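You operate a simulated robot arm through the tools that you are given. There is no shell and no other tool.

You run a simulated robot arm. Do the job below in one go: nothing can be reset, and whatever is moved stays where it is left.

Task
Put things in order on the top of the lab bench. At the end: the short yellow filter stands where the white ball stood; the white ball stands where the silver mill screen stood; the silver mill screen from the top of the lab bench stands where the white sifter top stood; the white sifter top from the top of the lab bench stands on top of the silver steel spout (marked "Flour"); whatever was shut is shut again. Leave all else as you found it, and nothing knocked over.

The check looks at the end state, three seconds after you hand in, the way a careful person would. Anything else that was tipped, shoved, dropped, spilled or broken makes it a failure.

Robot
A 5-joint arm with a two-finger parallel gripper, fixed in place. Base frame: the origin is at the foot of the arm, x ahead of it, y to its left, z up; the work surface is at about z = 0. Units: mm, rad, N and s.
With the tool pointing down near the work surface it reaches from about 260 to 680 mm from the base axis. Its first joint turns from -1.152 to 1.152 rad. The tool tilts only in the upright plane through the base axis and itself; it spins freely about its own axis. Payload 2.9 kg.
Tool frame: the origin (TCP) lies between the finger pads and is the grasp point; the fingertips stand 30 mm ahead of it; z points along the fingers, y is the line along which they close. Largest opening 110 mm; finger width 20, thickness 10; the body of the gripper, 48 by 112 mm, starts 55 mm behind the TCP.
Orientation is that of the tool frame in the base frame, as [roll, pitch, yaw] about the fixed x, y, z axes, in that order (R = Rz(yaw) Ry(pitch) Rx(roll)). With the fingers straight down and closing along the base's y, the tool's x points along the base's -x, its y along +y and its z along -z.

Tools
- The arm moves only by the tool jog_arm. Its argument "targets" is a list of rows, each a list of 2 entries, a list of its own where there are three numbers: the shift along the tool's x, y, z in mm, then the turn, a rotation vector about the tool's x, y, z in rad. In form: [[[dx, dy, dz], [wx, wy, wz]], ...]. A call has 1 to 20 rows; each row is the pose to reach, as a shift and turn from the pose commanded when the call began, along the tool's axes at that moment. "claw" is the gripper command, from -1 (shut) to 1 (fully open), values between in proportion, set as the call begins (left out, the last holds). A row lasts 0.2 s, in which the tool goes at most 50 mm and 0.15 rad; a call with a longer step from one row to the next is refused whole, and so is a gripper value outside its range. Where a pose cannot be reached the arm comes as near as it can. A force on the tool above 40 N (or 10 N above the force at the start of the call, whichever is more), or a blocked arm, ends the call early, and 0.2 s more pass. The fingers move at their own pace (about 108 mm/s each) and stop on an object; they squeeze with about 32 N. The grip force told is the motor's: it shows also when the fingers shut on nothing. Time passes only in rows, and 0.2 s behind the last, so rows that repeat a pose let the fingers close. It gives the time, the measured TCP pose, the force on the tool (base axes), the opening and the grip force at its end, in the units of the frame above (readings bear some noise), with the torque about the TCP (base axes, N m) and any sound that the robot's microphone picked up.
- Cameras (640 x 400 px; columns grow to the right, rows downward): "scene" is fixed at [42.2, -467.1, 604]; the picture's right is [0.69, -0.72, 0.00], its down [-0.46, -0.44, -0.77] and it looks along [0.56, 0.54, -0.63] (base axes); focal length 292 px, centre (320, 200). "wrist" rides on the gripper at [72, 17, -103] in the tool frame; the picture's right is [-0.23, 0.97, 0.00], its down [-0.76, -0.18, -0.62] and it looks along [-0.61, -0.14, 0.78] (tool axes); focal length 222 px, centre (320, 200). There is no depth. A picture from a camera that has moved, and an enlarged one, comes with that camera's place and axes in the base frame and with its lens. The place of the scene camera against the robot may be out by one fixed shift of up to 12 mm in any direction.
- grab_frame(camera): a new picture of that camera. No time passes.
- enlarge(camera, box): a new picture of the part [left, top, right, bottom] of that camera's present view, enlarged. No time passes.
- finish_job(): hands the job in; it is judged then, once.

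Nothing tells you positions but the pictures and the camera data. Unless the task says otherwise, let go and move clear before handing in.

The tools are called after "Request:" as name(argument=value, ...) on one line, values as JSON. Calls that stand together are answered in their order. jog_arm: Moves the arm, as the interface text tells. Its arguments: {"type":"object","properties":{"targets":{"type":"array"},"claw":{"type":"number"}},"required":["targets"]} The other tools are called the same way: grab_frame (camera) takes a picture; enlarge (camera, box) takes an enlarged picture of a part of a camera's view; finish_job () hands the job in.

At the start:

```text
time: 0.0
eef_pos: [336.1, -111.7, 387.9]
ee_rot: [3.142, -0.001, 3.142]
wrist_force: [-0.2, -0.5, 0.8]
torque: [-0.01, 0.0, 0.0]
finger_gap: 110.1
grasp_force: 0.0
```

scene: 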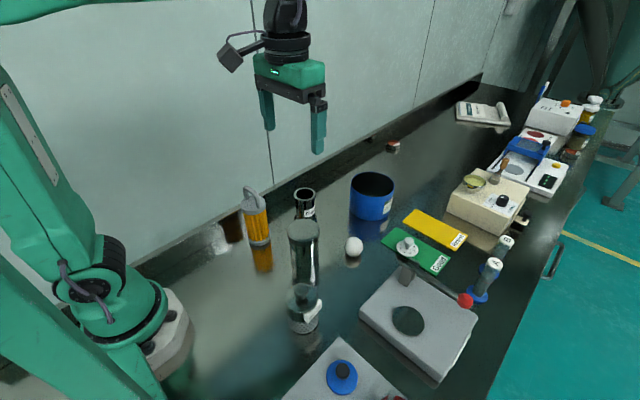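
wrist: 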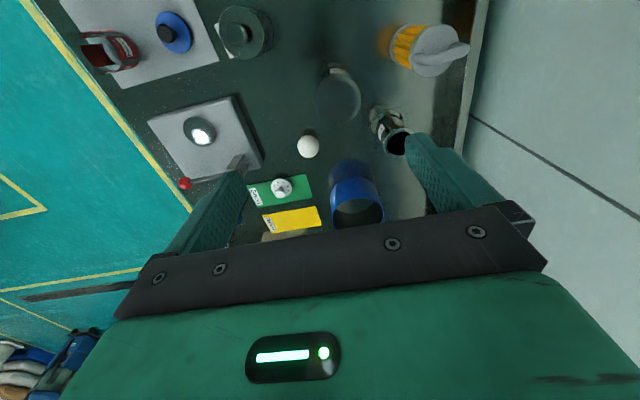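

I see a bench with a yellow lantern-like item, cylinders, a white ball, a blue pot, green and yellow plates, and a grey machine. I'll take enlarged views first to identify each item.

Request:
enlarge(camera="scene", box=[200, 160, 360, 260])

Request:
enlarge(camera="scene", box=[330, 160, 490, 260])

Request:
enlarge(camera="scene", box=[260, 260, 484, 400])

Request:
enlarge(camera="scene", box=[440, 80, 640, 205])

Request:
enlarge(camera="wrist", box=[60, 0, 300, 150])

Request:
enlarge(camera="wrist", box=[240, 10, 480, 160])

Request:
enlarge(camera="wrist", box=[200, 110, 440, 260])

```text
4.00 times, centred on (280, 210) of scene
camera zoom: at [42.2, -467.1, 604.0], right [0.69, -0.72, 0.0], down [-0.46, -0.44, -0.77], along [0.56, 0.54, -0.63], focal length 1169 px, centre (480, 160)
```

zoom: 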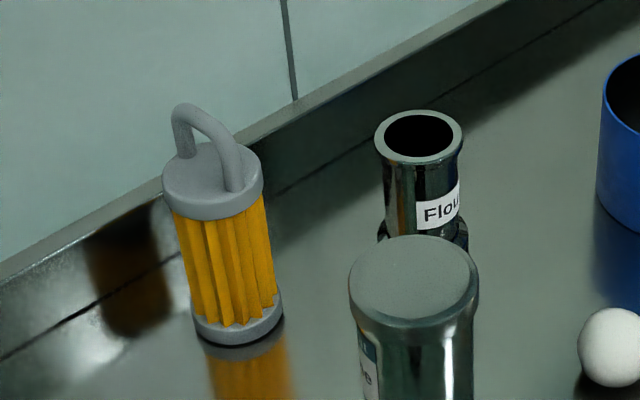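

```text
4.00 times, centred on (410, 210) of scene
camera zoom: at [42.2, -467.1, 604.0], right [0.69, -0.72, 0.0], down [-0.46, -0.44, -0.77], along [0.56, 0.54, -0.63], focal length 1169 px, centre (-40, 160)
```

zoom: 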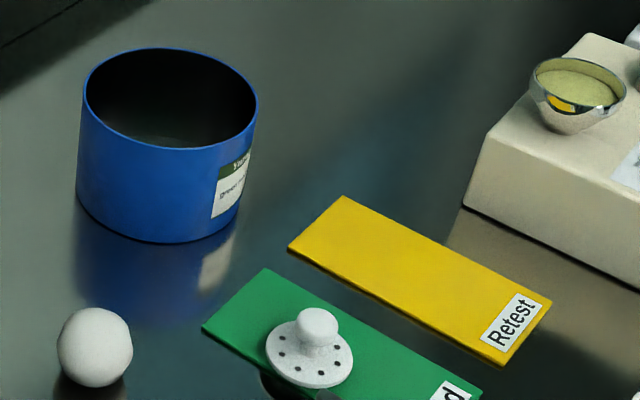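

```text
2.86 times, centred on (372, 330) of scene
camera zoom: at [42.2, -467.1, 604.0], right [0.69, -0.72, 0.0], down [-0.46, -0.44, -0.77], along [0.56, 0.54, -0.63], focal length 835 px, centre (171, -171)
```

zoom: 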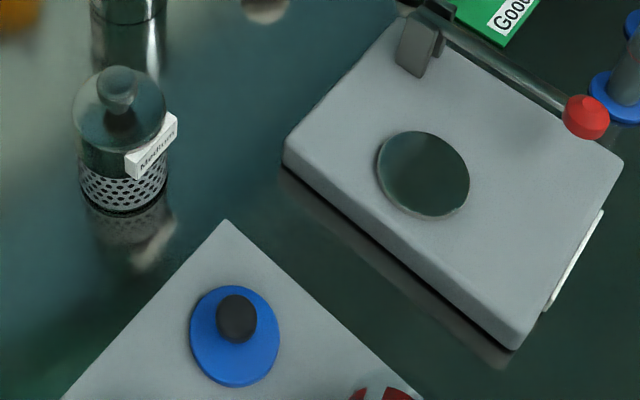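

```text
3.20 times, centred on (540, 142) of scene
camera zoom: at [42.2, -467.1, 604.0], right [0.69, -0.72, 0.0], down [-0.46, -0.44, -0.77], along [0.56, 0.54, -0.63], focal length 935 px, centre (-384, 384)
```

zoom: 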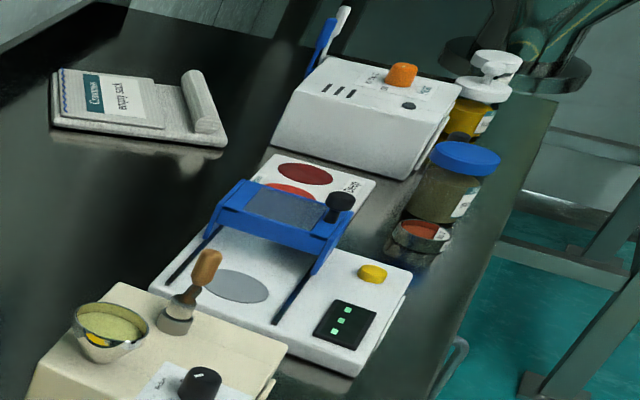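

```text
2.67 times, centred on (180, 75) of wrist
camera zoom: at [263.2, -93.7, 489.6], right [0.23, 0.97, 0.0], down [0.76, -0.18, 0.62], along [0.61, -0.14, -0.78], focal length 592 px, centre (693, 533)
```

zoom: 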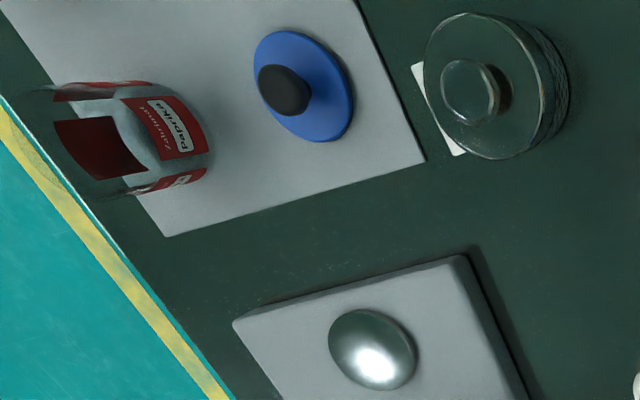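

```text
2.67 times, centred on (360, 85) of wrist
camera zoom: at [263.2, -93.7, 489.6], right [0.23, 0.97, 0.0], down [0.76, -0.18, 0.62], along [0.61, -0.14, -0.78], focal length 592 px, centre (213, 507)
```

zoom: 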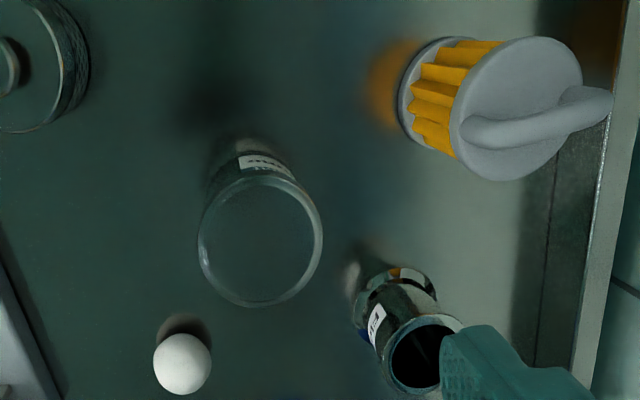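

```text
2.67 times, centred on (320, 185) of wrist
camera zoom: at [263.2, -93.7, 489.6], right [0.23, 0.97, 0.0], down [0.76, -0.18, 0.62], along [0.61, -0.14, -0.78], focal length 592 px, centre (320, 240)
```

zoom: 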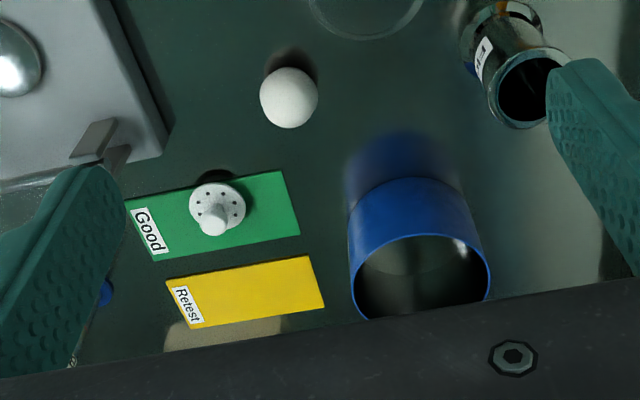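

The yellow pleated filter is at about (330, 45) and the Flour spout at about (483, 17). The ball is at about (472, -169), the white sifter top on the green plate at about (577, -270), and the mill screen marked "Medium" at about (245, -220). I'll move the sifter top first, so I'm going above it for a closer look.

Request:
jog_arm(targets=[[[-30.1, -19.75, 23.5], [0, 0, 0]], [[-60.2, -39.5, 47], [0, 0, 0]], [[-90.3, -59.25, 70.5], [0, 0, 0]], [[-120.4, -79, 94], [0, 0, 0]], [[-150.5, -98.75, 117.5], [0, 0, 0]], [[-180.6, -118.5, 141], [0, 0, 0]], [[-210.7, -138.25, 164.5], [0, 0, 0]], [[-240.8, -158, 188], [0, 0, 0]], [[-240.8, -158, 188], [0, 0, 0]]], claw=1)

```text
time: 2.0
eef_pos: [577.4, -268.6, 198.4]
ee_rot: [-3.141, -0.002, -3.141]
wrist_force: [0.6, 0.1, -0.4]
torque: [-0.02, 0.03, -0.04]
finger_gap: 109.6
grasp_force: 0.0
```

The tool should now hover over the sifter top, so I'm checking with both cameras.

Request:
grab_frame(camera="wrist")

Request:
grab_frame(camera="scene")

Request:
enlarge(camera="wrist", box=[240, 50, 400, 150])

```text
taken
camera wrist: at [505.0, -251.5, 300.7], right [0.23, 0.97, 0.0], down [0.76, -0.18, 0.62], along [0.61, -0.14, -0.78], focal length 222 px, centre (320, 200)
```

wrist: 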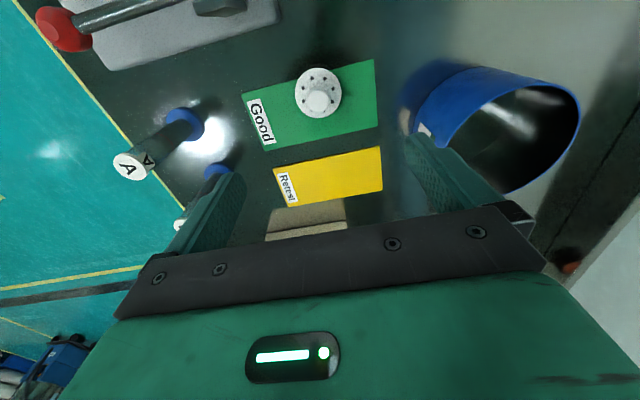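

```text
taken
```

scene: 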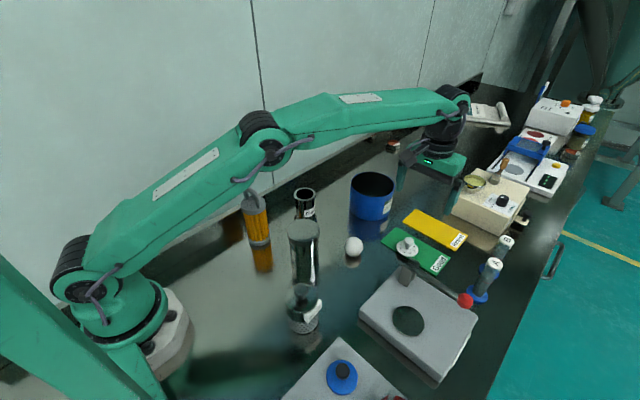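

```text
4.00 times, centred on (320, 100) of wrist
camera zoom: at [505.0, -251.5, 300.7], right [0.23, 0.97, 0.0], down [0.76, -0.18, 0.62], along [0.61, -0.14, -0.78], focal length 888 px, centre (320, 600)
```

zoom: 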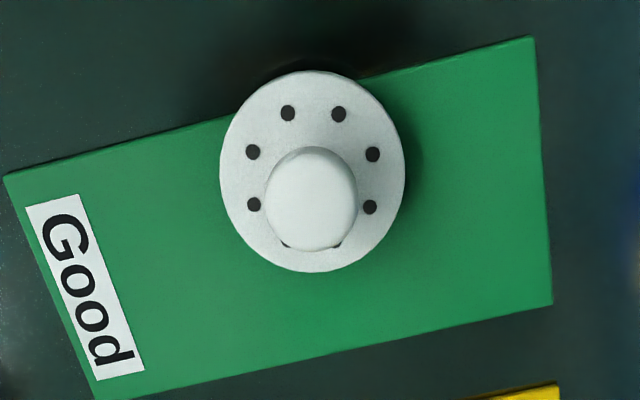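

The sifter top has a disc about 57 mm wide and a knob about 26 mm wide, centred near (568, -269). I'm going down partway with the fingers half open to check the alignment.

Request:
jog_arm(targets=[[[3, 0, 25], [0, 0, 0]], [[6, -0.5, 50], [0, 0, 0]], [[8.5, -0.5, 75], [0, 0, 0]], [[8.5, -0.5, 95], [0, 0, 0]], [[8.5, -0.5, 95], [0, 0, 0]]], claw=0.2)

Request:
enlarge(camera="wrist", box=[240, 50, 400, 150])

Request:
enlarge(camera="scene", box=[350, 180, 510, 280])

```text
time: 3.2
eef_pos: [568.2, -270.2, 104.6]
ee_rot: [-3.141, -0.001, 3.141]
wrist_force: [-1.2, 0.4, 0.2]
torque: [0.01, 0.02, 0.01]
finger_gap: 66.2
grasp_force: 0.1
```

```text
4.00 times, centred on (320, 100) of wrist
camera zoom: at [494.8, -251.8, 206.2], right [0.23, 0.97, 0.0], down [0.76, -0.18, 0.62], along [0.61, -0.14, -0.78], focal length 888 px, centre (320, 600)
```

zoom: 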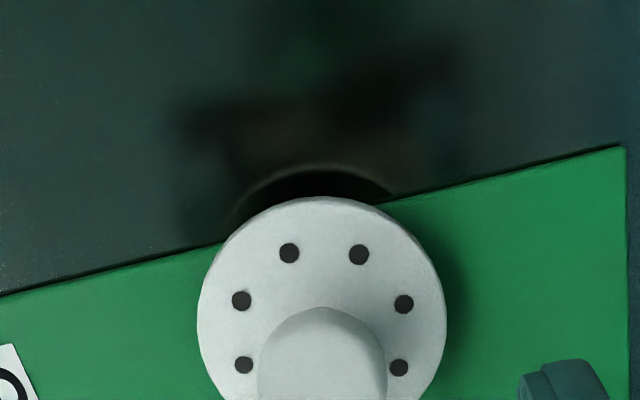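

```text
4.00 times, centred on (430, 230) of scene
camera zoom: at [42.2, -467.1, 604.0], right [0.69, -0.72, 0.0], down [-0.46, -0.44, -0.77], along [0.56, 0.54, -0.63], focal length 1169 px, centre (-120, 80)
```

zoom: 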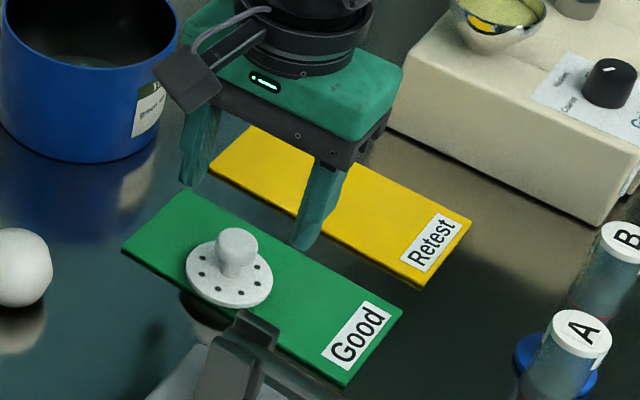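

I'm taking a closer look at the disc and knob to work out their heights.

Request:
enlarge(camera="wrist", box=[240, 80, 400, 180])

Request:
enlarge(camera="scene", box=[380, 220, 444, 260])

```text
4.00 times, centred on (320, 130) of wrist
camera zoom: at [494.8, -251.8, 206.2], right [0.23, 0.97, 0.0], down [0.76, -0.18, 0.62], along [0.61, -0.14, -0.78], focal length 888 px, centre (320, 480)
```

zoom: 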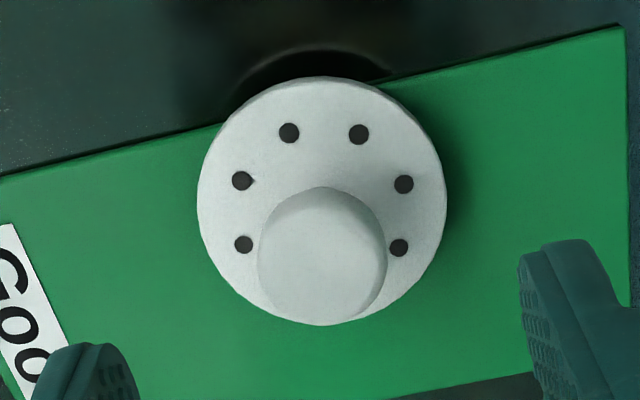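

```text
10.00 times, centred on (412, 240) of scene
camera zoom: at [42.2, -467.1, 604.0], right [0.69, -0.72, 0.0], down [-0.46, -0.44, -0.77], along [0.56, 0.54, -0.63], focal length 2922 px, centre (-600, -200)
```

zoom: 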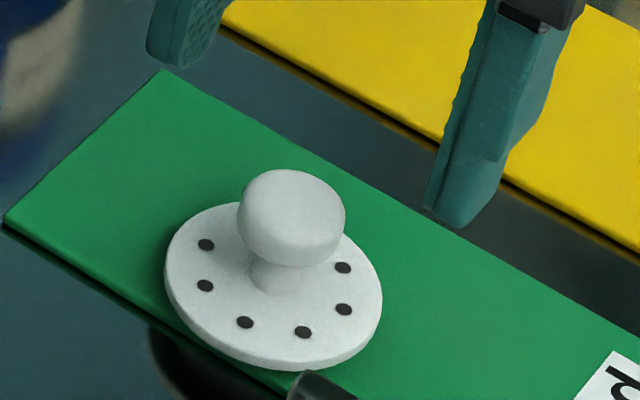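

The knob is centred near (569, -269) with its head around z 34. I'm going straight down to about z 46 and closing on the knob.

Request:
jog_arm(targets=[[[-1, -0.5, 15], [0, 0, 0]], [[-2, -0.5, 30], [0, 0, 0]], [[-2.5, -0.5, 45], [0, 0, 0]], [[-2.5, -0.5, 57], [0, 0, 0]], [[-2.5, -0.5, 57], [0, 0, 0]]], claw=0.2)

Request:
enlarge(camera="scene", box=[380, 220, 444, 260])

Request:
grab_frame(camera="wrist")

```text
time: 4.4
eef_pos: [571.0, -270.9, 45.9]
ee_rot: [-3.141, -0.001, -3.14]
wrist_force: [-0.5, -0.1, 0.0]
torque: [0.01, -0.01, 0.03]
finger_gap: 66.1
grasp_force: 0.1
```

```text
10.00 times, centred on (412, 240) of scene
camera zoom: at [42.2, -467.1, 604.0], right [0.69, -0.72, 0.0], down [-0.46, -0.44, -0.77], along [0.56, 0.54, -0.63], focal length 2922 px, centre (-600, -200)
```

zoom: 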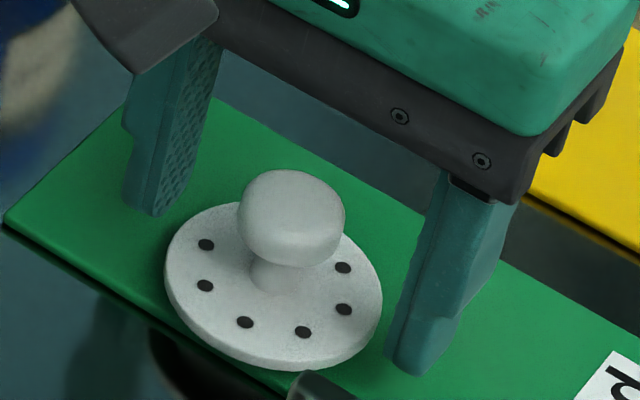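

```text
taken
camera wrist: at [498.0, -252.8, 149.3], right [0.23, 0.97, 0.0], down [0.76, -0.18, 0.62], along [0.61, -0.14, -0.78], focal length 222 px, centre (320, 200)
```

wrist: 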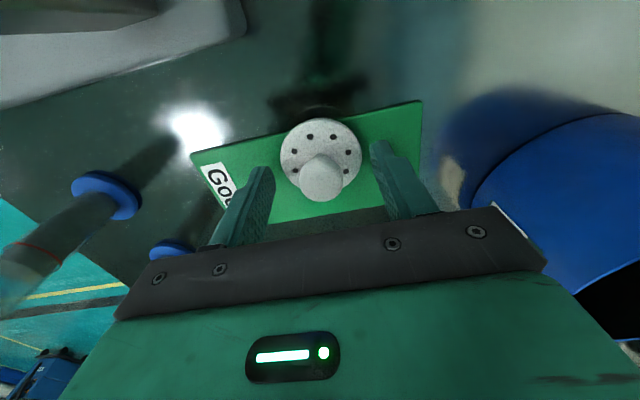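

The fingers straddle the knob evenly, so I'm closing the gripper.

Request:
jog_arm(targets=[[[0, 0, 0], [0, 0, 0]], [[0, 0, 0], [0, 0, 0]], [[0, 0, 0], [0, 0, 0]], [[0, 0, 0], [0, 0, 0]]], claw=-1)

Request:
enlarge(camera="scene", box=[380, 220, 444, 260])

Request:
enlarge(camera="wrist", box=[240, 80, 400, 180])

```text
time: 5.4
eef_pos: [570.4, -271.4, 47.2]
ee_rot: [3.141, 0.001, 3.141]
wrist_force: [0.7, -0.1, -0.2]
torque: [-0.04, -0.02, -0.02]
finger_gap: 23.0
grasp_force: 32.6
```

```text
10.00 times, centred on (412, 240) of scene
camera zoom: at [42.2, -467.1, 604.0], right [0.69, -0.72, 0.0], down [-0.46, -0.44, -0.77], along [0.56, 0.54, -0.63], focal length 2922 px, centre (-600, -200)
```

zoom: 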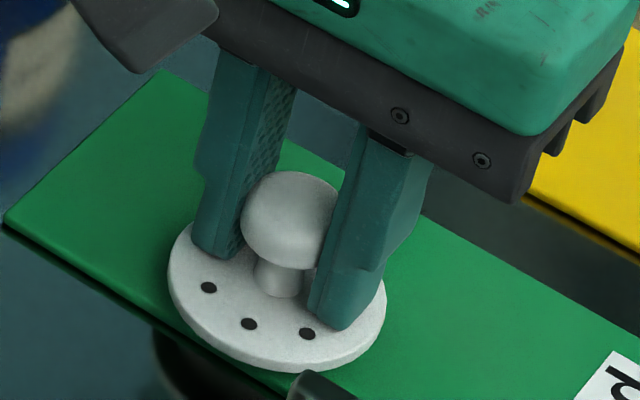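

```text
4.00 times, centred on (320, 130) of wrist
camera zoom: at [498.0, -252.8, 149.5], right [0.23, 0.97, 0.0], down [0.76, -0.18, 0.62], along [0.61, -0.14, -0.78], focal length 888 px, centre (320, 480)
```

zoom: 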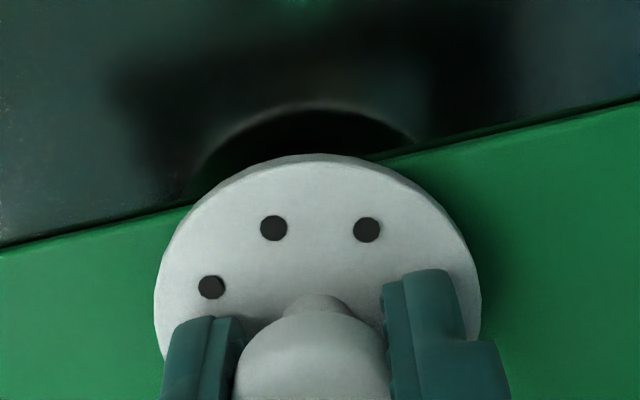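

I have the knob with a 23 mm opening and steady force. I'm lifting straight up and checking the hold.

Request:
jog_arm(targets=[[[0, 0, -10], [0, 0, 0]], [[0, 0, -30], [0, 0, 0]], [[0, 0, -60], [0, 0, 0]], [[0, 0, -95], [0, 0, 0]], [[0, 0, -130], [0, 0, 0]], [[0, 0, -165], [0, 0, 0]], [[0, 0, -180], [0, 0, 0]], [[0, 0, -180], [0, 0, 0]]])

Request:
grab_frame(camera="wrist")

Request:
enlarge(camera="scene", box=[350, 150, 510, 250])

```text
time: 7.2
eef_pos: [572.7, -270.5, 226.3]
ee_rot: [-3.141, 0.0, -3.141]
wrist_force: [-0.6, 0.2, 0.1]
torque: [-0.02, 0.0, 0.0]
finger_gap: 23.0
grasp_force: 31.8
```

```text
taken
camera wrist: at [498.9, -252.3, 329.7], right [0.23, 0.97, 0.0], down [0.76, -0.18, 0.62], along [0.61, -0.14, -0.78], focal length 222 px, centre (320, 200)
```

wrist: 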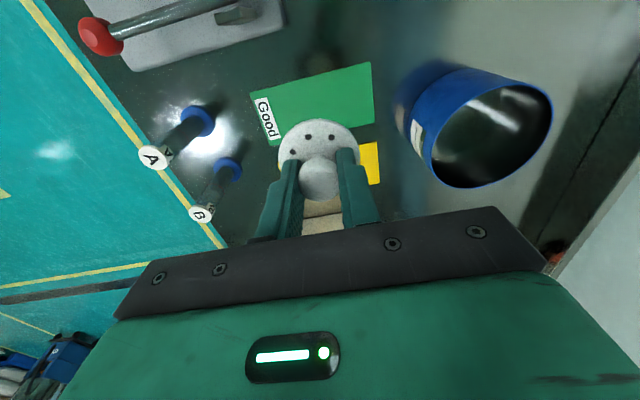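

```text
4.00 times, centred on (430, 200) of scene
camera zoom: at [42.2, -467.1, 604.0], right [0.69, -0.72, 0.0], down [-0.46, -0.44, -0.77], along [0.56, 0.54, -0.63], focal length 1169 px, centre (-120, 200)
```

zoom: 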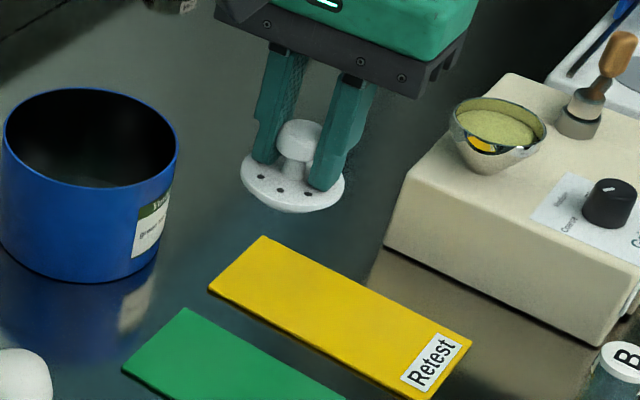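

The disc is held level. I'm carrying it high over to a point beside the Flour spout, so the camera can see the spout's rim.

Request:
jog_arm(targets=[[[4, 30, 0], [0, 0, 0]], [[8, 65, 0], [0, 0, 0]], [[12, 102, 0], [0, 0, 0]], [[16, 139, 0], [0, 0, 0]], [[20, 176, 0], [0, 0, 0]], [[24, 213, 0], [0, 0, 0]], [[26, 250, 0], [0, 0, 0]], [[26, 280, 0], [0, 0, 0]], [[26, 286, 0], [0, 0, 0]], [[26, 286, 0], [0, 0, 0]]])

Request:
grab_frame(camera="wrist")

Request:
enlarge(camera="wrist", box=[220, 0, 380, 100])

Request:
grab_frame(camera="scene")

```text
time: 9.4
eef_pos: [545.2, 15.9, 227.7]
ee_rot: [3.14, 0.001, 3.14]
wrist_force: [0.3, -1.1, 0.0]
torque: [0.02, 0.0, -0.02]
finger_gap: 22.9
grasp_force: 31.4
```

```text
taken
camera wrist: at [471.7, 33.6, 330.0], right [0.23, 0.97, 0.0], down [0.76, -0.18, 0.62], along [0.61, -0.14, -0.78], focal length 222 px, centre (320, 200)
```

wrist: 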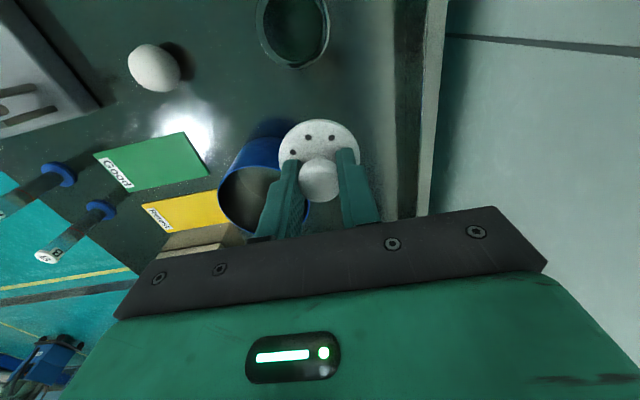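

```text
4.00 times, centred on (300, 50) of wrist
camera zoom: at [471.7, 33.6, 330.0], right [0.23, 0.97, 0.0], down [0.76, -0.18, 0.62], along [0.61, -0.14, -0.78], focal length 888 px, centre (400, 800)
```

zoom: 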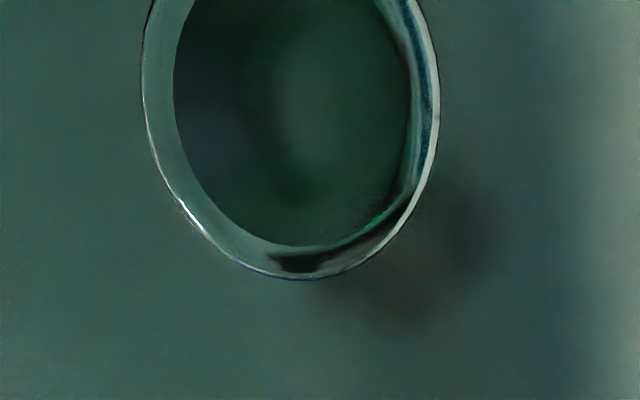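

```text
taken
```

scene: 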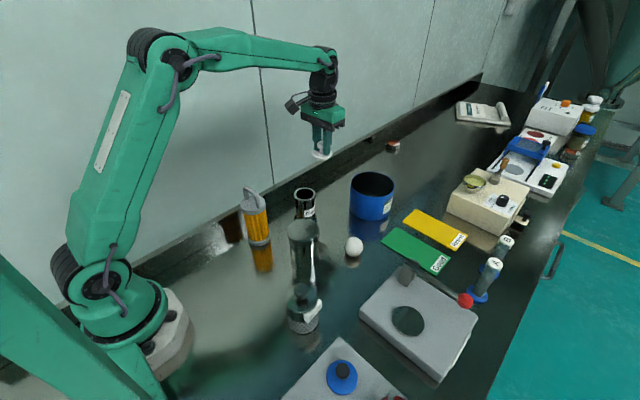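

The spout sits partly out of the top of the view, so I'm shifting back and up a little to see its whole rim.

Request:
jog_arm(targets=[[[12, -3, -18], [0, 0, 0]], [[24, -5, -35], [0, 0, 0]], [[24, -5, -35], [0, 0, 0]]])

Request:
enlarge(camera="wrist", box=[220, 0, 412, 120])

Request:
grab_frame(camera="wrist")

```text
time: 10.2
eef_pos: [520.4, 10.4, 261.4]
ee_rot: [-3.141, -0.001, -3.14]
wrist_force: [0.6, -0.5, 0.8]
torque: [0.01, -0.01, -0.01]
finger_gap: 22.6
grasp_force: 31.9
```

```text
3.33 times, centred on (316, 60) of wrist
camera zoom: at [447.5, 28.5, 364.9], right [0.23, 0.97, 0.0], down [0.76, -0.18, 0.62], along [0.61, -0.14, -0.78], focal length 740 px, centre (333, 667)
```

zoom: 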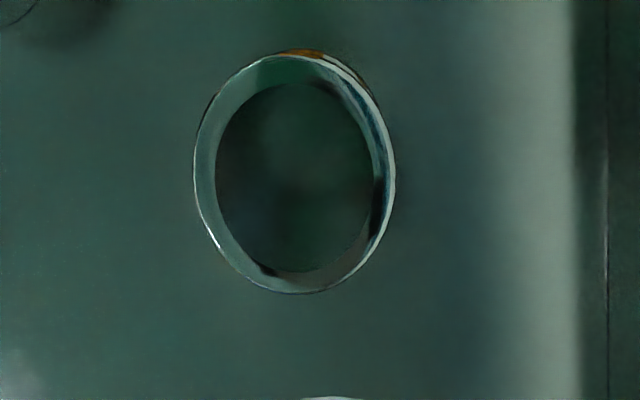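

```text
taken
camera wrist: at [447.5, 28.5, 364.9], right [0.23, 0.97, 0.0], down [0.76, -0.18, 0.62], along [0.61, -0.14, -0.78], focal length 222 px, centre (320, 200)
```

wrist: 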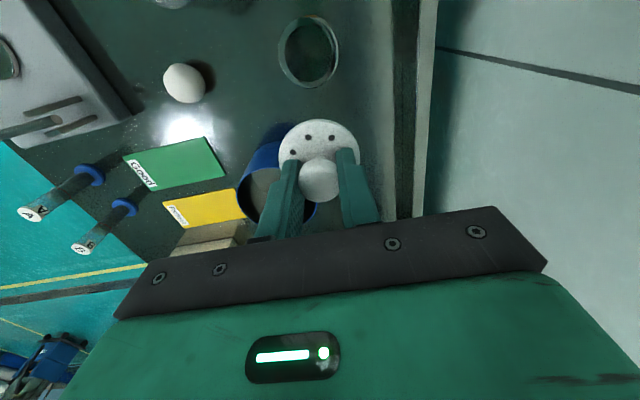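

The rim centre works out at about (470, 11.5), with its height around z 90–95. I'm moving over it and stopping with the disc well above the rim to check the alignment from both cameras.

Request:
jog_arm(targets=[[[25, 0, 0], [0, 0, 0]], [[49.5, 0, 0], [0, 0, 0]], [[49.5, 0, 25], [0, 0, 0]], [[49.5, 0, 50], [0, 0, 0]], [[49.5, 0, 75], [0, 0, 0]], [[49.5, 0, 95], [0, 0, 0]], [[49.5, 0, 95], [0, 0, 0]]])

Request:
grab_frame(camera="wrist")

Request:
enlarge(camera="wrist", box=[240, 90, 400, 190])

Request:
enlarge(camera="scene", box=[265, 140, 345, 190])

Request:
enlarge(camera="scene", box=[240, 110, 400, 260])

```text
time: 11.8
eef_pos: [471.8, 10.5, 165.9]
ee_rot: [-3.141, 0.001, 3.141]
wrist_force: [0.0, -0.3, -0.5]
torque: [0.01, 0.0, 0.0]
finger_gap: 22.9
grasp_force: 32.0
```

```text
taken
camera wrist: at [398.6, 28.3, 269.2], right [0.23, 0.97, 0.0], down [0.76, -0.18, 0.62], along [0.61, -0.14, -0.78], focal length 222 px, centre (320, 200)
```

wrist: 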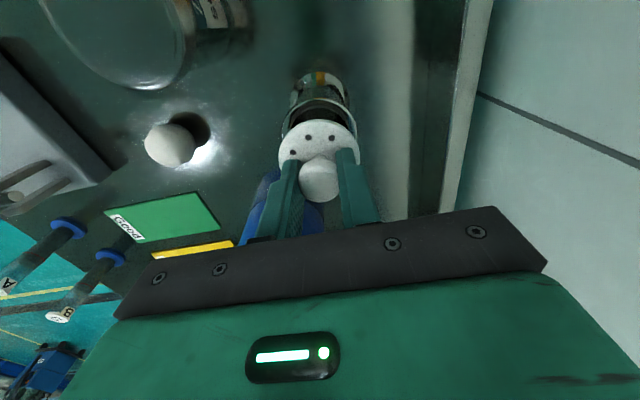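

```text
4.00 times, centred on (320, 140) of wrist
camera zoom: at [398.6, 28.3, 269.2], right [0.23, 0.97, 0.0], down [0.76, -0.18, 0.62], along [0.61, -0.14, -0.78], focal length 888 px, centre (320, 440)
```

zoom: 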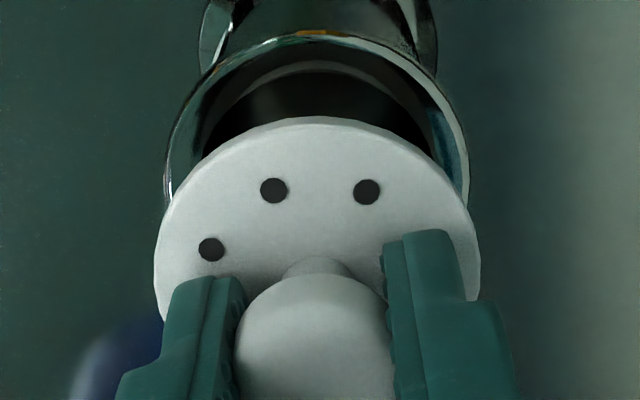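

```text
8.00 times, centred on (305, 165) of scene
camera zoom: at [42.2, -467.1, 604.0], right [0.69, -0.72, 0.0], down [-0.46, -0.44, -0.77], along [0.56, 0.54, -0.63], focal length 2338 px, centre (440, 480)
```

zoom: 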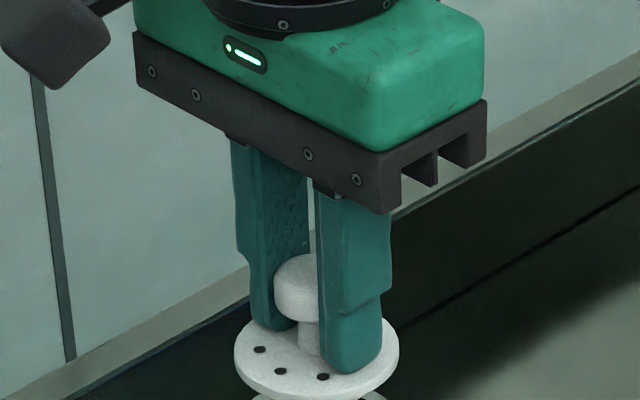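

```text
2.67 times, centred on (320, 185) of scene
camera zoom: at [42.2, -467.1, 604.0], right [0.69, -0.72, 0.0], down [-0.46, -0.44, -0.77], along [0.56, 0.54, -0.63], focal length 779 px, centre (320, 240)
```

zoom: 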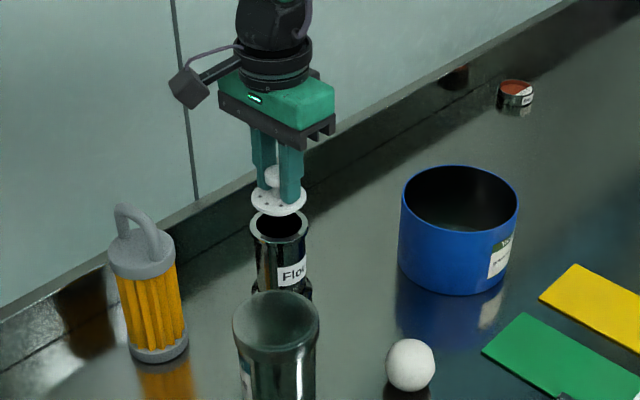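

The disc and the spout line up to within about 1 mm. I'm going down 20 mm and checking the gap.

Request:
jog_arm(targets=[[[0, -0.3, 10], [0, 0, 0]], [[0, -0.3, 20], [0, 0, 0]], [[0, -0.3, 20], [0, 0, 0]]])

Request:
enlarge(camera="scene", box=[273, 165, 337, 205])

Request:
enlarge(camera="wrist", box=[240, 90, 400, 190])

```text
time: 12.6
eef_pos: [471.6, 9.6, 147.7]
ee_rot: [3.141, 0.0, -3.141]
wrist_force: [-1.1, -0.4, -0.9]
torque: [-0.01, 0.03, 0.0]
finger_gap: 22.7
grasp_force: 32.1
```

```text
10.00 times, centred on (305, 185) of scene
camera zoom: at [42.2, -467.1, 604.0], right [0.69, -0.72, 0.0], down [-0.46, -0.44, -0.77], along [0.56, 0.54, -0.63], focal length 2922 px, centre (470, 350)
```

zoom: 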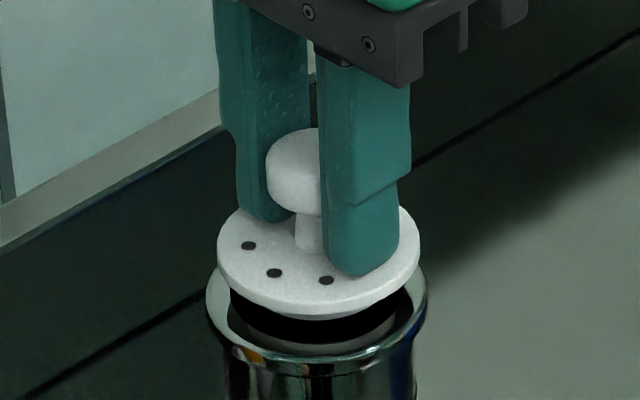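

```text
4.00 times, centred on (320, 140) of wrist
camera zoom: at [398.6, 28.1, 249.6], right [0.23, 0.97, 0.0], down [0.76, -0.18, 0.62], along [0.61, -0.14, -0.78], focal length 888 px, centre (320, 440)
```

zoom: 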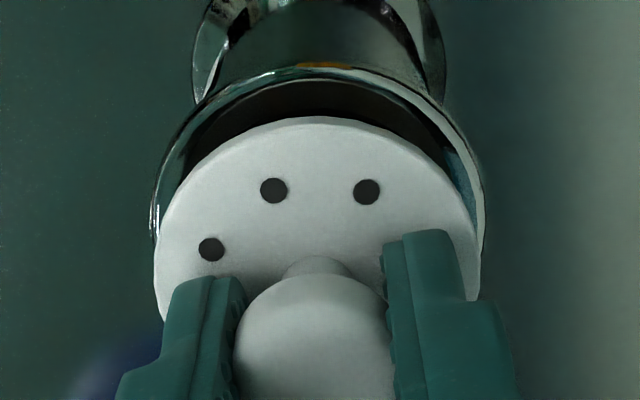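

I'm zooming closely on the underside of the disc and the rim before going further down.

Request:
enlarge(camera="scene", box=[289, 183, 321, 203])

Request:
enlarge(camera="wrist", box=[272, 95, 368, 155])

```text
16.00 times, centred on (305, 193) of scene
camera zoom: at [42.2, -467.1, 604.0], right [0.69, -0.72, 0.0], down [-0.46, -0.44, -0.77], along [0.56, 0.54, -0.63], focal length 4675 px, centre (560, 312)
```

zoom: 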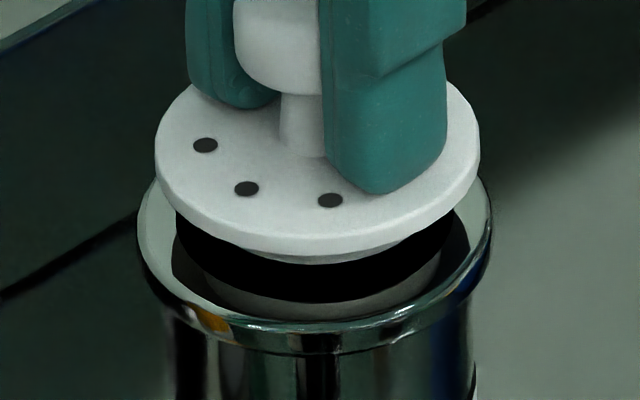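

```text
6.67 times, centred on (320, 125) of wrist
camera zoom: at [398.6, 28.1, 249.6], right [0.23, 0.97, 0.0], down [0.76, -0.18, 0.62], along [0.61, -0.14, -0.78], focal length 1481 px, centre (320, 700)
```

zoom: 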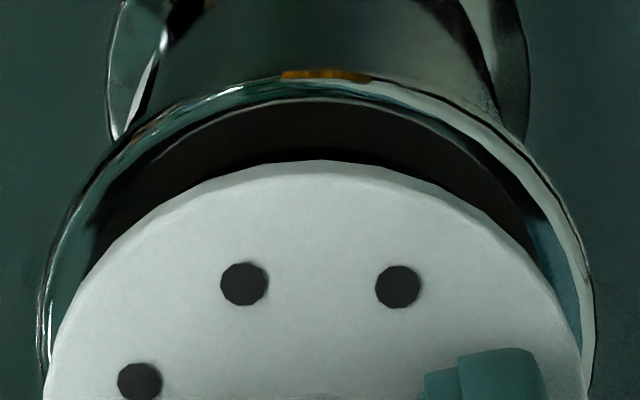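

The disc has a small step underneath that should drop into the spout's mouth. I'm shifting about 1.7 mm in x for centring and going down another 6 mm.

Request:
jog_arm(targets=[[[-1.7, 0.3, 0], [0, 0, 0]], [[-1.7, 0.3, 3], [0, 0, 0]], [[-1.7, 0.3, 6], [0, 0, 0]], [[-1.7, 0.3, 6], [0, 0, 0]]])

Request:
enlarge(camera="scene", box=[289, 183, 321, 203])

Request:
enlarge(camera="wrist", box=[272, 95, 368, 155])

```text
time: 13.6
eef_pos: [474.3, 8.7, 141.8]
ee_rot: [-3.142, 0.005, 3.141]
wrist_force: [-2.5, -0.2, 17.3]
torque: [0.08, 0.17, -0.01]
finger_gap: 22.7
grasp_force: 31.8
```

```text
16.00 times, centred on (305, 193) of scene
camera zoom: at [42.1, -467.1, 604.0], right [0.69, -0.72, 0.0], down [-0.46, -0.44, -0.77], along [0.56, 0.54, -0.63], focal length 4675 px, centre (560, 312)
```

zoom: 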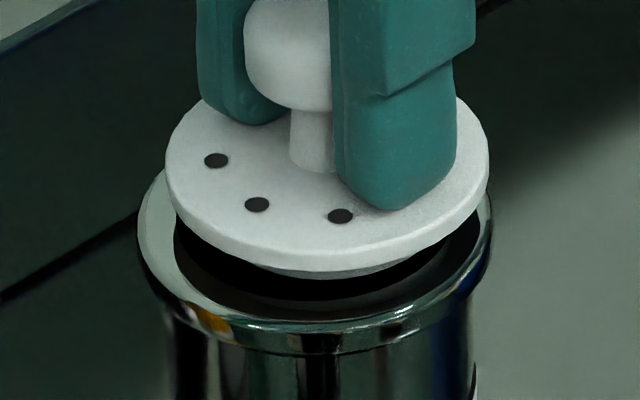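

```text
6.67 times, centred on (320, 125) of wrist
camera zoom: at [400.4, 28.2, 244.7], right [0.23, 0.97, 0.0], down [0.76, -0.18, 0.63], along [0.61, -0.14, -0.78], focal length 1481 px, centre (320, 700)
```

zoom: 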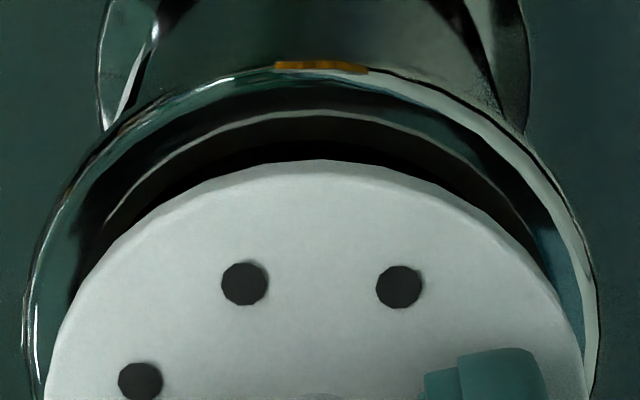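

There was light contact (17 N) before the disc seated: the step is touching the rim because the disc sits about 3 mm too far in +x. I'm raising a little, shifting back, and looking again.

Request:
jog_arm(targets=[[[0, 0, -4], [0, 0, 0]], [[0, 0, -6], [0, 0, 0]], [[3.2, -0.2, -6], [0, 0, 0]], [[3.2, -0.2, -6], [0, 0, 0]]])

Request:
enlarge(camera="scene", box=[289, 183, 321, 203])

Request:
enlarge(camera="wrist", box=[272, 95, 368, 155])

```text
time: 14.6
eef_pos: [468.8, 9.7, 145.9]
ee_rot: [-3.141, -0.001, 3.141]
wrist_force: [0.0, 0.5, -0.8]
torque: [-0.02, 0.01, 0.0]
finger_gap: 22.9
grasp_force: 31.9
```

```text
16.00 times, centred on (305, 193) of scene
camera zoom: at [42.2, -467.1, 604.0], right [0.69, -0.72, 0.0], down [-0.46, -0.44, -0.77], along [0.56, 0.54, -0.63], focal length 4675 px, centre (560, 312)
```

zoom: 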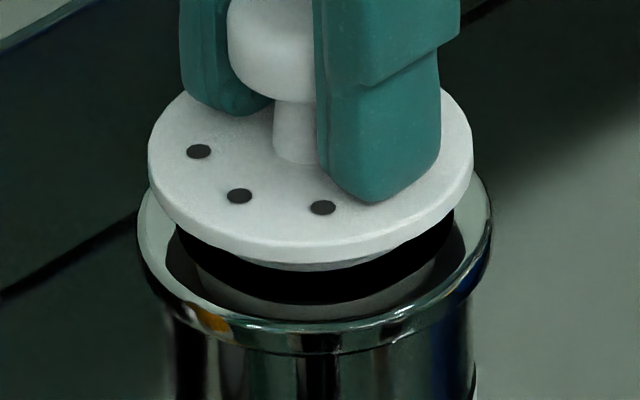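

```text
6.67 times, centred on (320, 125) of wrist
camera zoom: at [396.9, 27.8, 249.1], right [0.23, 0.97, 0.0], down [0.76, -0.18, 0.62], along [0.61, -0.14, -0.78], focal length 1481 px, centre (320, 700)
```

zoom: 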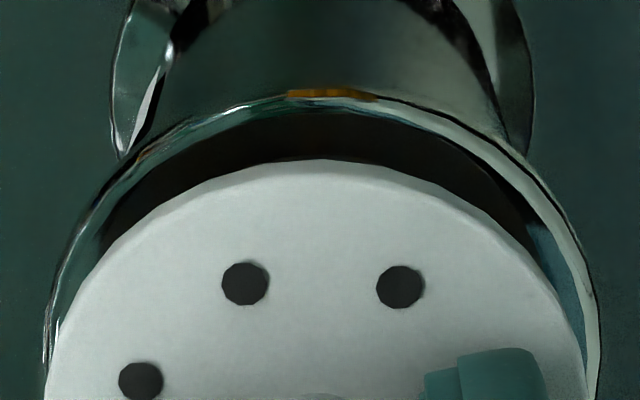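

Comparing both views at the contact height, the spout centre is about 1.5 mm further in +x than the disc is now. I'm correcting that and going down in small steps.

Request:
jog_arm(targets=[[[-1.5, -0.3, 0], [0, 0, 0]], [[-1.5, -0.3, 2], [0, 0, 0]], [[-1.5, -0.3, 4], [0, 0, 0]], [[-1.5, -0.3, 5.5], [0, 0, 0]], [[-1.5, -0.3, 5.5], [0, 0, 0]]])

Request:
enlarge(camera="scene", box=[289, 183, 321, 203])

Request:
enlarge(camera="wrist", box=[272, 95, 368, 155])

```text
time: 15.8
eef_pos: [470.9, 9.1, 141.1]
ee_rot: [-3.141, 0.002, -3.141]
wrist_force: [-2.0, -1.7, 11.1]
torque: [0.0, 0.16, 0.01]
finger_gap: 22.8
grasp_force: 32.3
```

```text
16.00 times, centred on (305, 193) of scene
camera zoom: at [42.2, -467.1, 604.0], right [0.69, -0.72, 0.0], down [-0.46, -0.44, -0.77], along [0.56, 0.54, -0.63], focal length 4675 px, centre (560, 312)
```

zoom: 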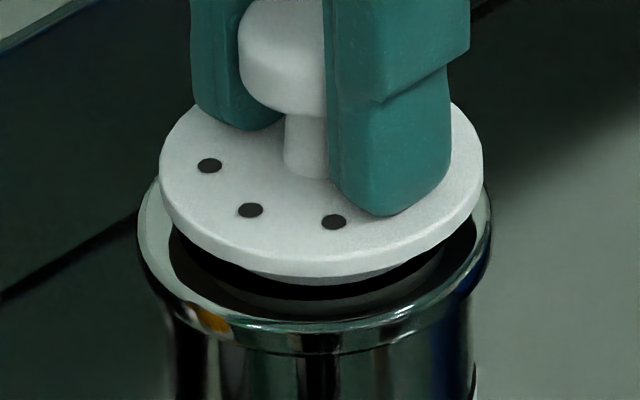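

```text
6.67 times, centred on (320, 125) of wrist
camera zoom: at [398.7, 27.6, 244.9], right [0.23, 0.97, 0.0], down [0.76, -0.18, 0.62], along [0.61, -0.14, -0.78], focal length 1481 px, centre (320, 700)
```

zoom: 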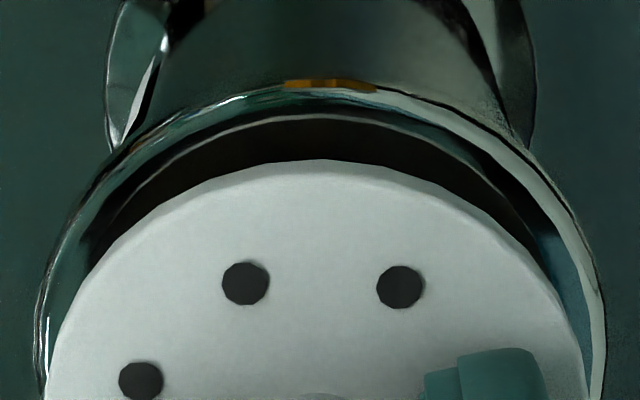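

It touched again at the same height. The scene view shows the disc about 1.5 mm too far to the camera's right (+x, -y), so I'm lifting slightly, shifting, and trying again gently.

Request:
jog_arm(targets=[[[0, 0, -3], [0, 0, 0]], [[1.5, 0.4, -3], [0, 0, 0]], [[1.5, 0.4, -1], [0, 0, 0]], [[1.5, 0.4, 0], [0, 0, 0]], [[1.5, 0.4, 1], [0, 0, 0]], [[1.5, 0.4, 1], [0, 0, 0]]])

Request:
enlarge(camera="scene", box=[289, 183, 321, 203])

Request:
enlarge(camera="wrist", box=[272, 95, 368, 155])

```text
time: 17.2
eef_pos: [470.4, 9.7, 142.8]
ee_rot: [3.141, 0.004, 3.14]
wrist_force: [-3.8, -0.4, 20.9]
torque: [0.01, 0.19, -0.02]
finger_gap: 22.9
grasp_force: 31.9
```

```text
16.00 times, centred on (305, 193) of scene
camera zoom: at [42.1, -467.1, 604.0], right [0.69, -0.72, 0.0], down [-0.46, -0.44, -0.77], along [0.56, 0.54, -0.63], focal length 4675 px, centre (560, 312)
```

zoom: 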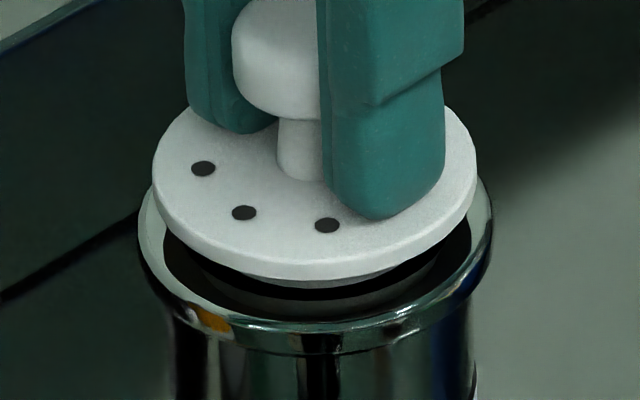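

```text
6.67 times, centred on (320, 125) of wrist
camera zoom: at [397.5, 28.0, 244.5], right [0.23, 0.97, 0.0], down [0.76, -0.18, 0.63], along [0.61, -0.14, -0.78], focal length 1481 px, centre (320, 700)
```

zoom: 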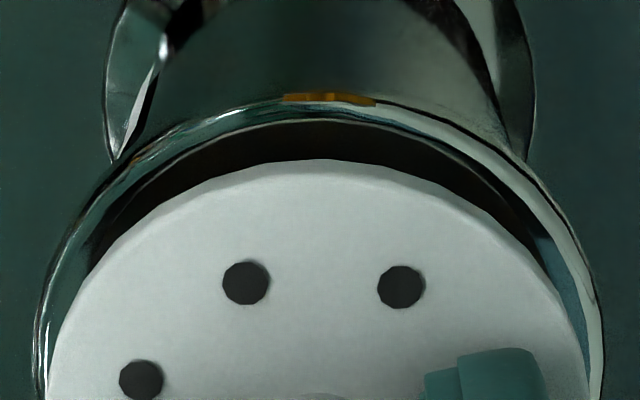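

The disc meets the spout at the same height wherever I try, and the contact force is now close to the centre, so it is bearing flat on top of the spout. I'm easing off the pressure and opening the fingers a little, keeping them around the knob, to see if it sits stably.

Request:
jog_arm(targets=[[[1.5, 0.4, -0.5], [0, 0, 0]], [[1.5, 0.4, -0.5], [0, 0, 0]]])

Request:
jog_arm(targets=[[[0, 0, 0], [0, 0, 0]], [[0, 0, 0], [0, 0, 0]], [[0, 0, 0], [0, 0, 0]]], claw=-0.3)

Request:
enlarge(camera="scene", box=[289, 183, 321, 203])

Request:
enlarge(camera="wrist", box=[260, 90, 388, 170])

```text
time: 17.8
eef_pos: [470.4, 10.2, 142.0]
ee_rot: [3.14, 0.003, -3.141]
wrist_force: [5.7, -1.7, 19.9]
torque: [0.02, -0.27, -0.01]
finger_gap: 22.7
grasp_force: 32.1
```

```text
time: 18.6
eef_pos: [469.6, 9.3, 141.2]
ee_rot: [-3.141, 0.0, 3.141]
wrist_force: [0.4, 0.0, 22.1]
torque: [-0.03, -0.04, 0.0]
finger_gap: 34.0
grasp_force: 0.0
```

```text
16.00 times, centred on (305, 193) of scene
camera zoom: at [42.1, -467.1, 604.0], right [0.69, -0.72, 0.0], down [-0.46, -0.44, -0.77], along [0.56, 0.54, -0.63], focal length 4675 px, centre (560, 312)
```

zoom: 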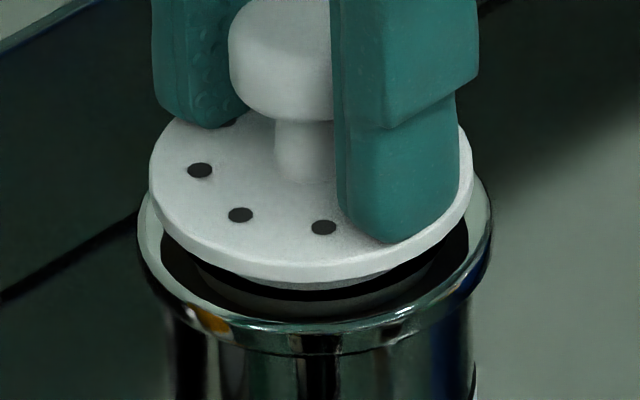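

```text
5.00 times, centred on (324, 130) of wrist
camera zoom: at [395.7, 28.3, 243.9], right [0.23, 0.97, 0.0], down [0.76, -0.18, 0.62], along [0.61, -0.14, -0.78], focal length 1111 px, centre (300, 550)
```

zoom: 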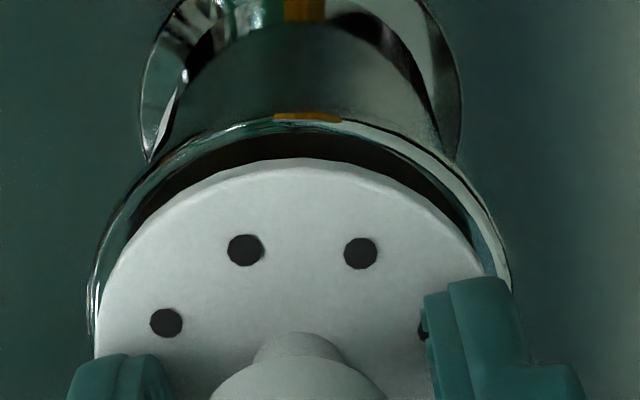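

My last move added a small unintended shift, and the open fingertips are now resting on the disc. I'm raising a few millimetres to take the pressure off and check how the disc sits on its own.

Request:
jog_arm(targets=[[[0, 0, -2], [0, 0, 0]], [[0, 0, -5], [0, 0, 0]], [[0, 0, -5], [0, 0, 0]]])

Request:
enlarge(camera="scene", box=[289, 183, 321, 203])

Request:
enlarge(camera="wrist", box=[260, 90, 388, 170])

```text
time: 19.4
eef_pos: [467.5, 10.3, 145.4]
ee_rot: [-3.141, -0.001, -3.14]
wrist_force: [-0.2, -0.4, -0.1]
torque: [-0.02, -0.01, -0.01]
finger_gap: 38.6
grasp_force: 0.1
```

```text
16.00 times, centred on (305, 193) of scene
camera zoom: at [42.2, -467.1, 604.0], right [0.69, -0.72, 0.0], down [-0.46, -0.44, -0.77], along [0.56, 0.54, -0.63], focal length 4675 px, centre (560, 312)
```

zoom: 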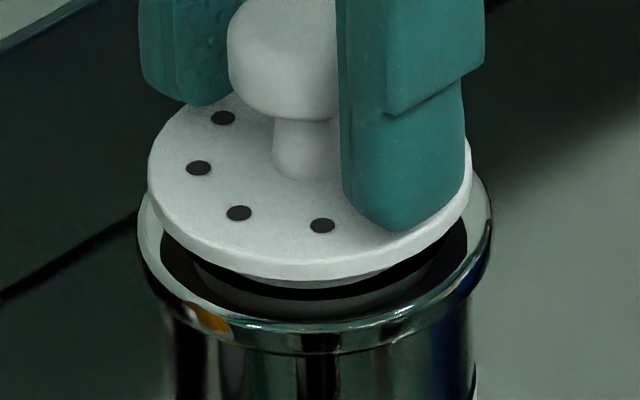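

```text
5.00 times, centred on (324, 130) of wrist
camera zoom: at [395.3, 28.3, 248.1], right [0.23, 0.97, 0.0], down [0.76, -0.18, 0.62], along [0.6, -0.14, -0.78], focal length 1111 px, centre (300, 550)
```

zoom: 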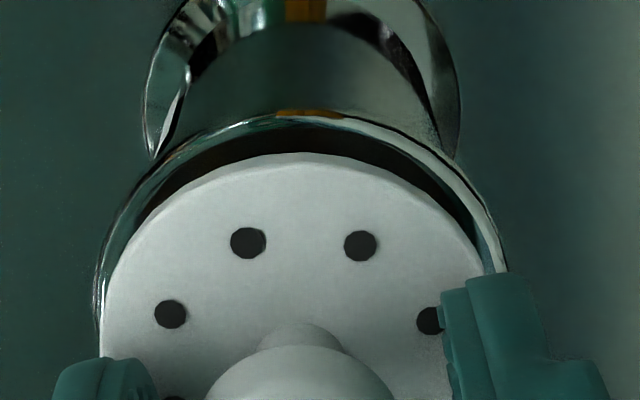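

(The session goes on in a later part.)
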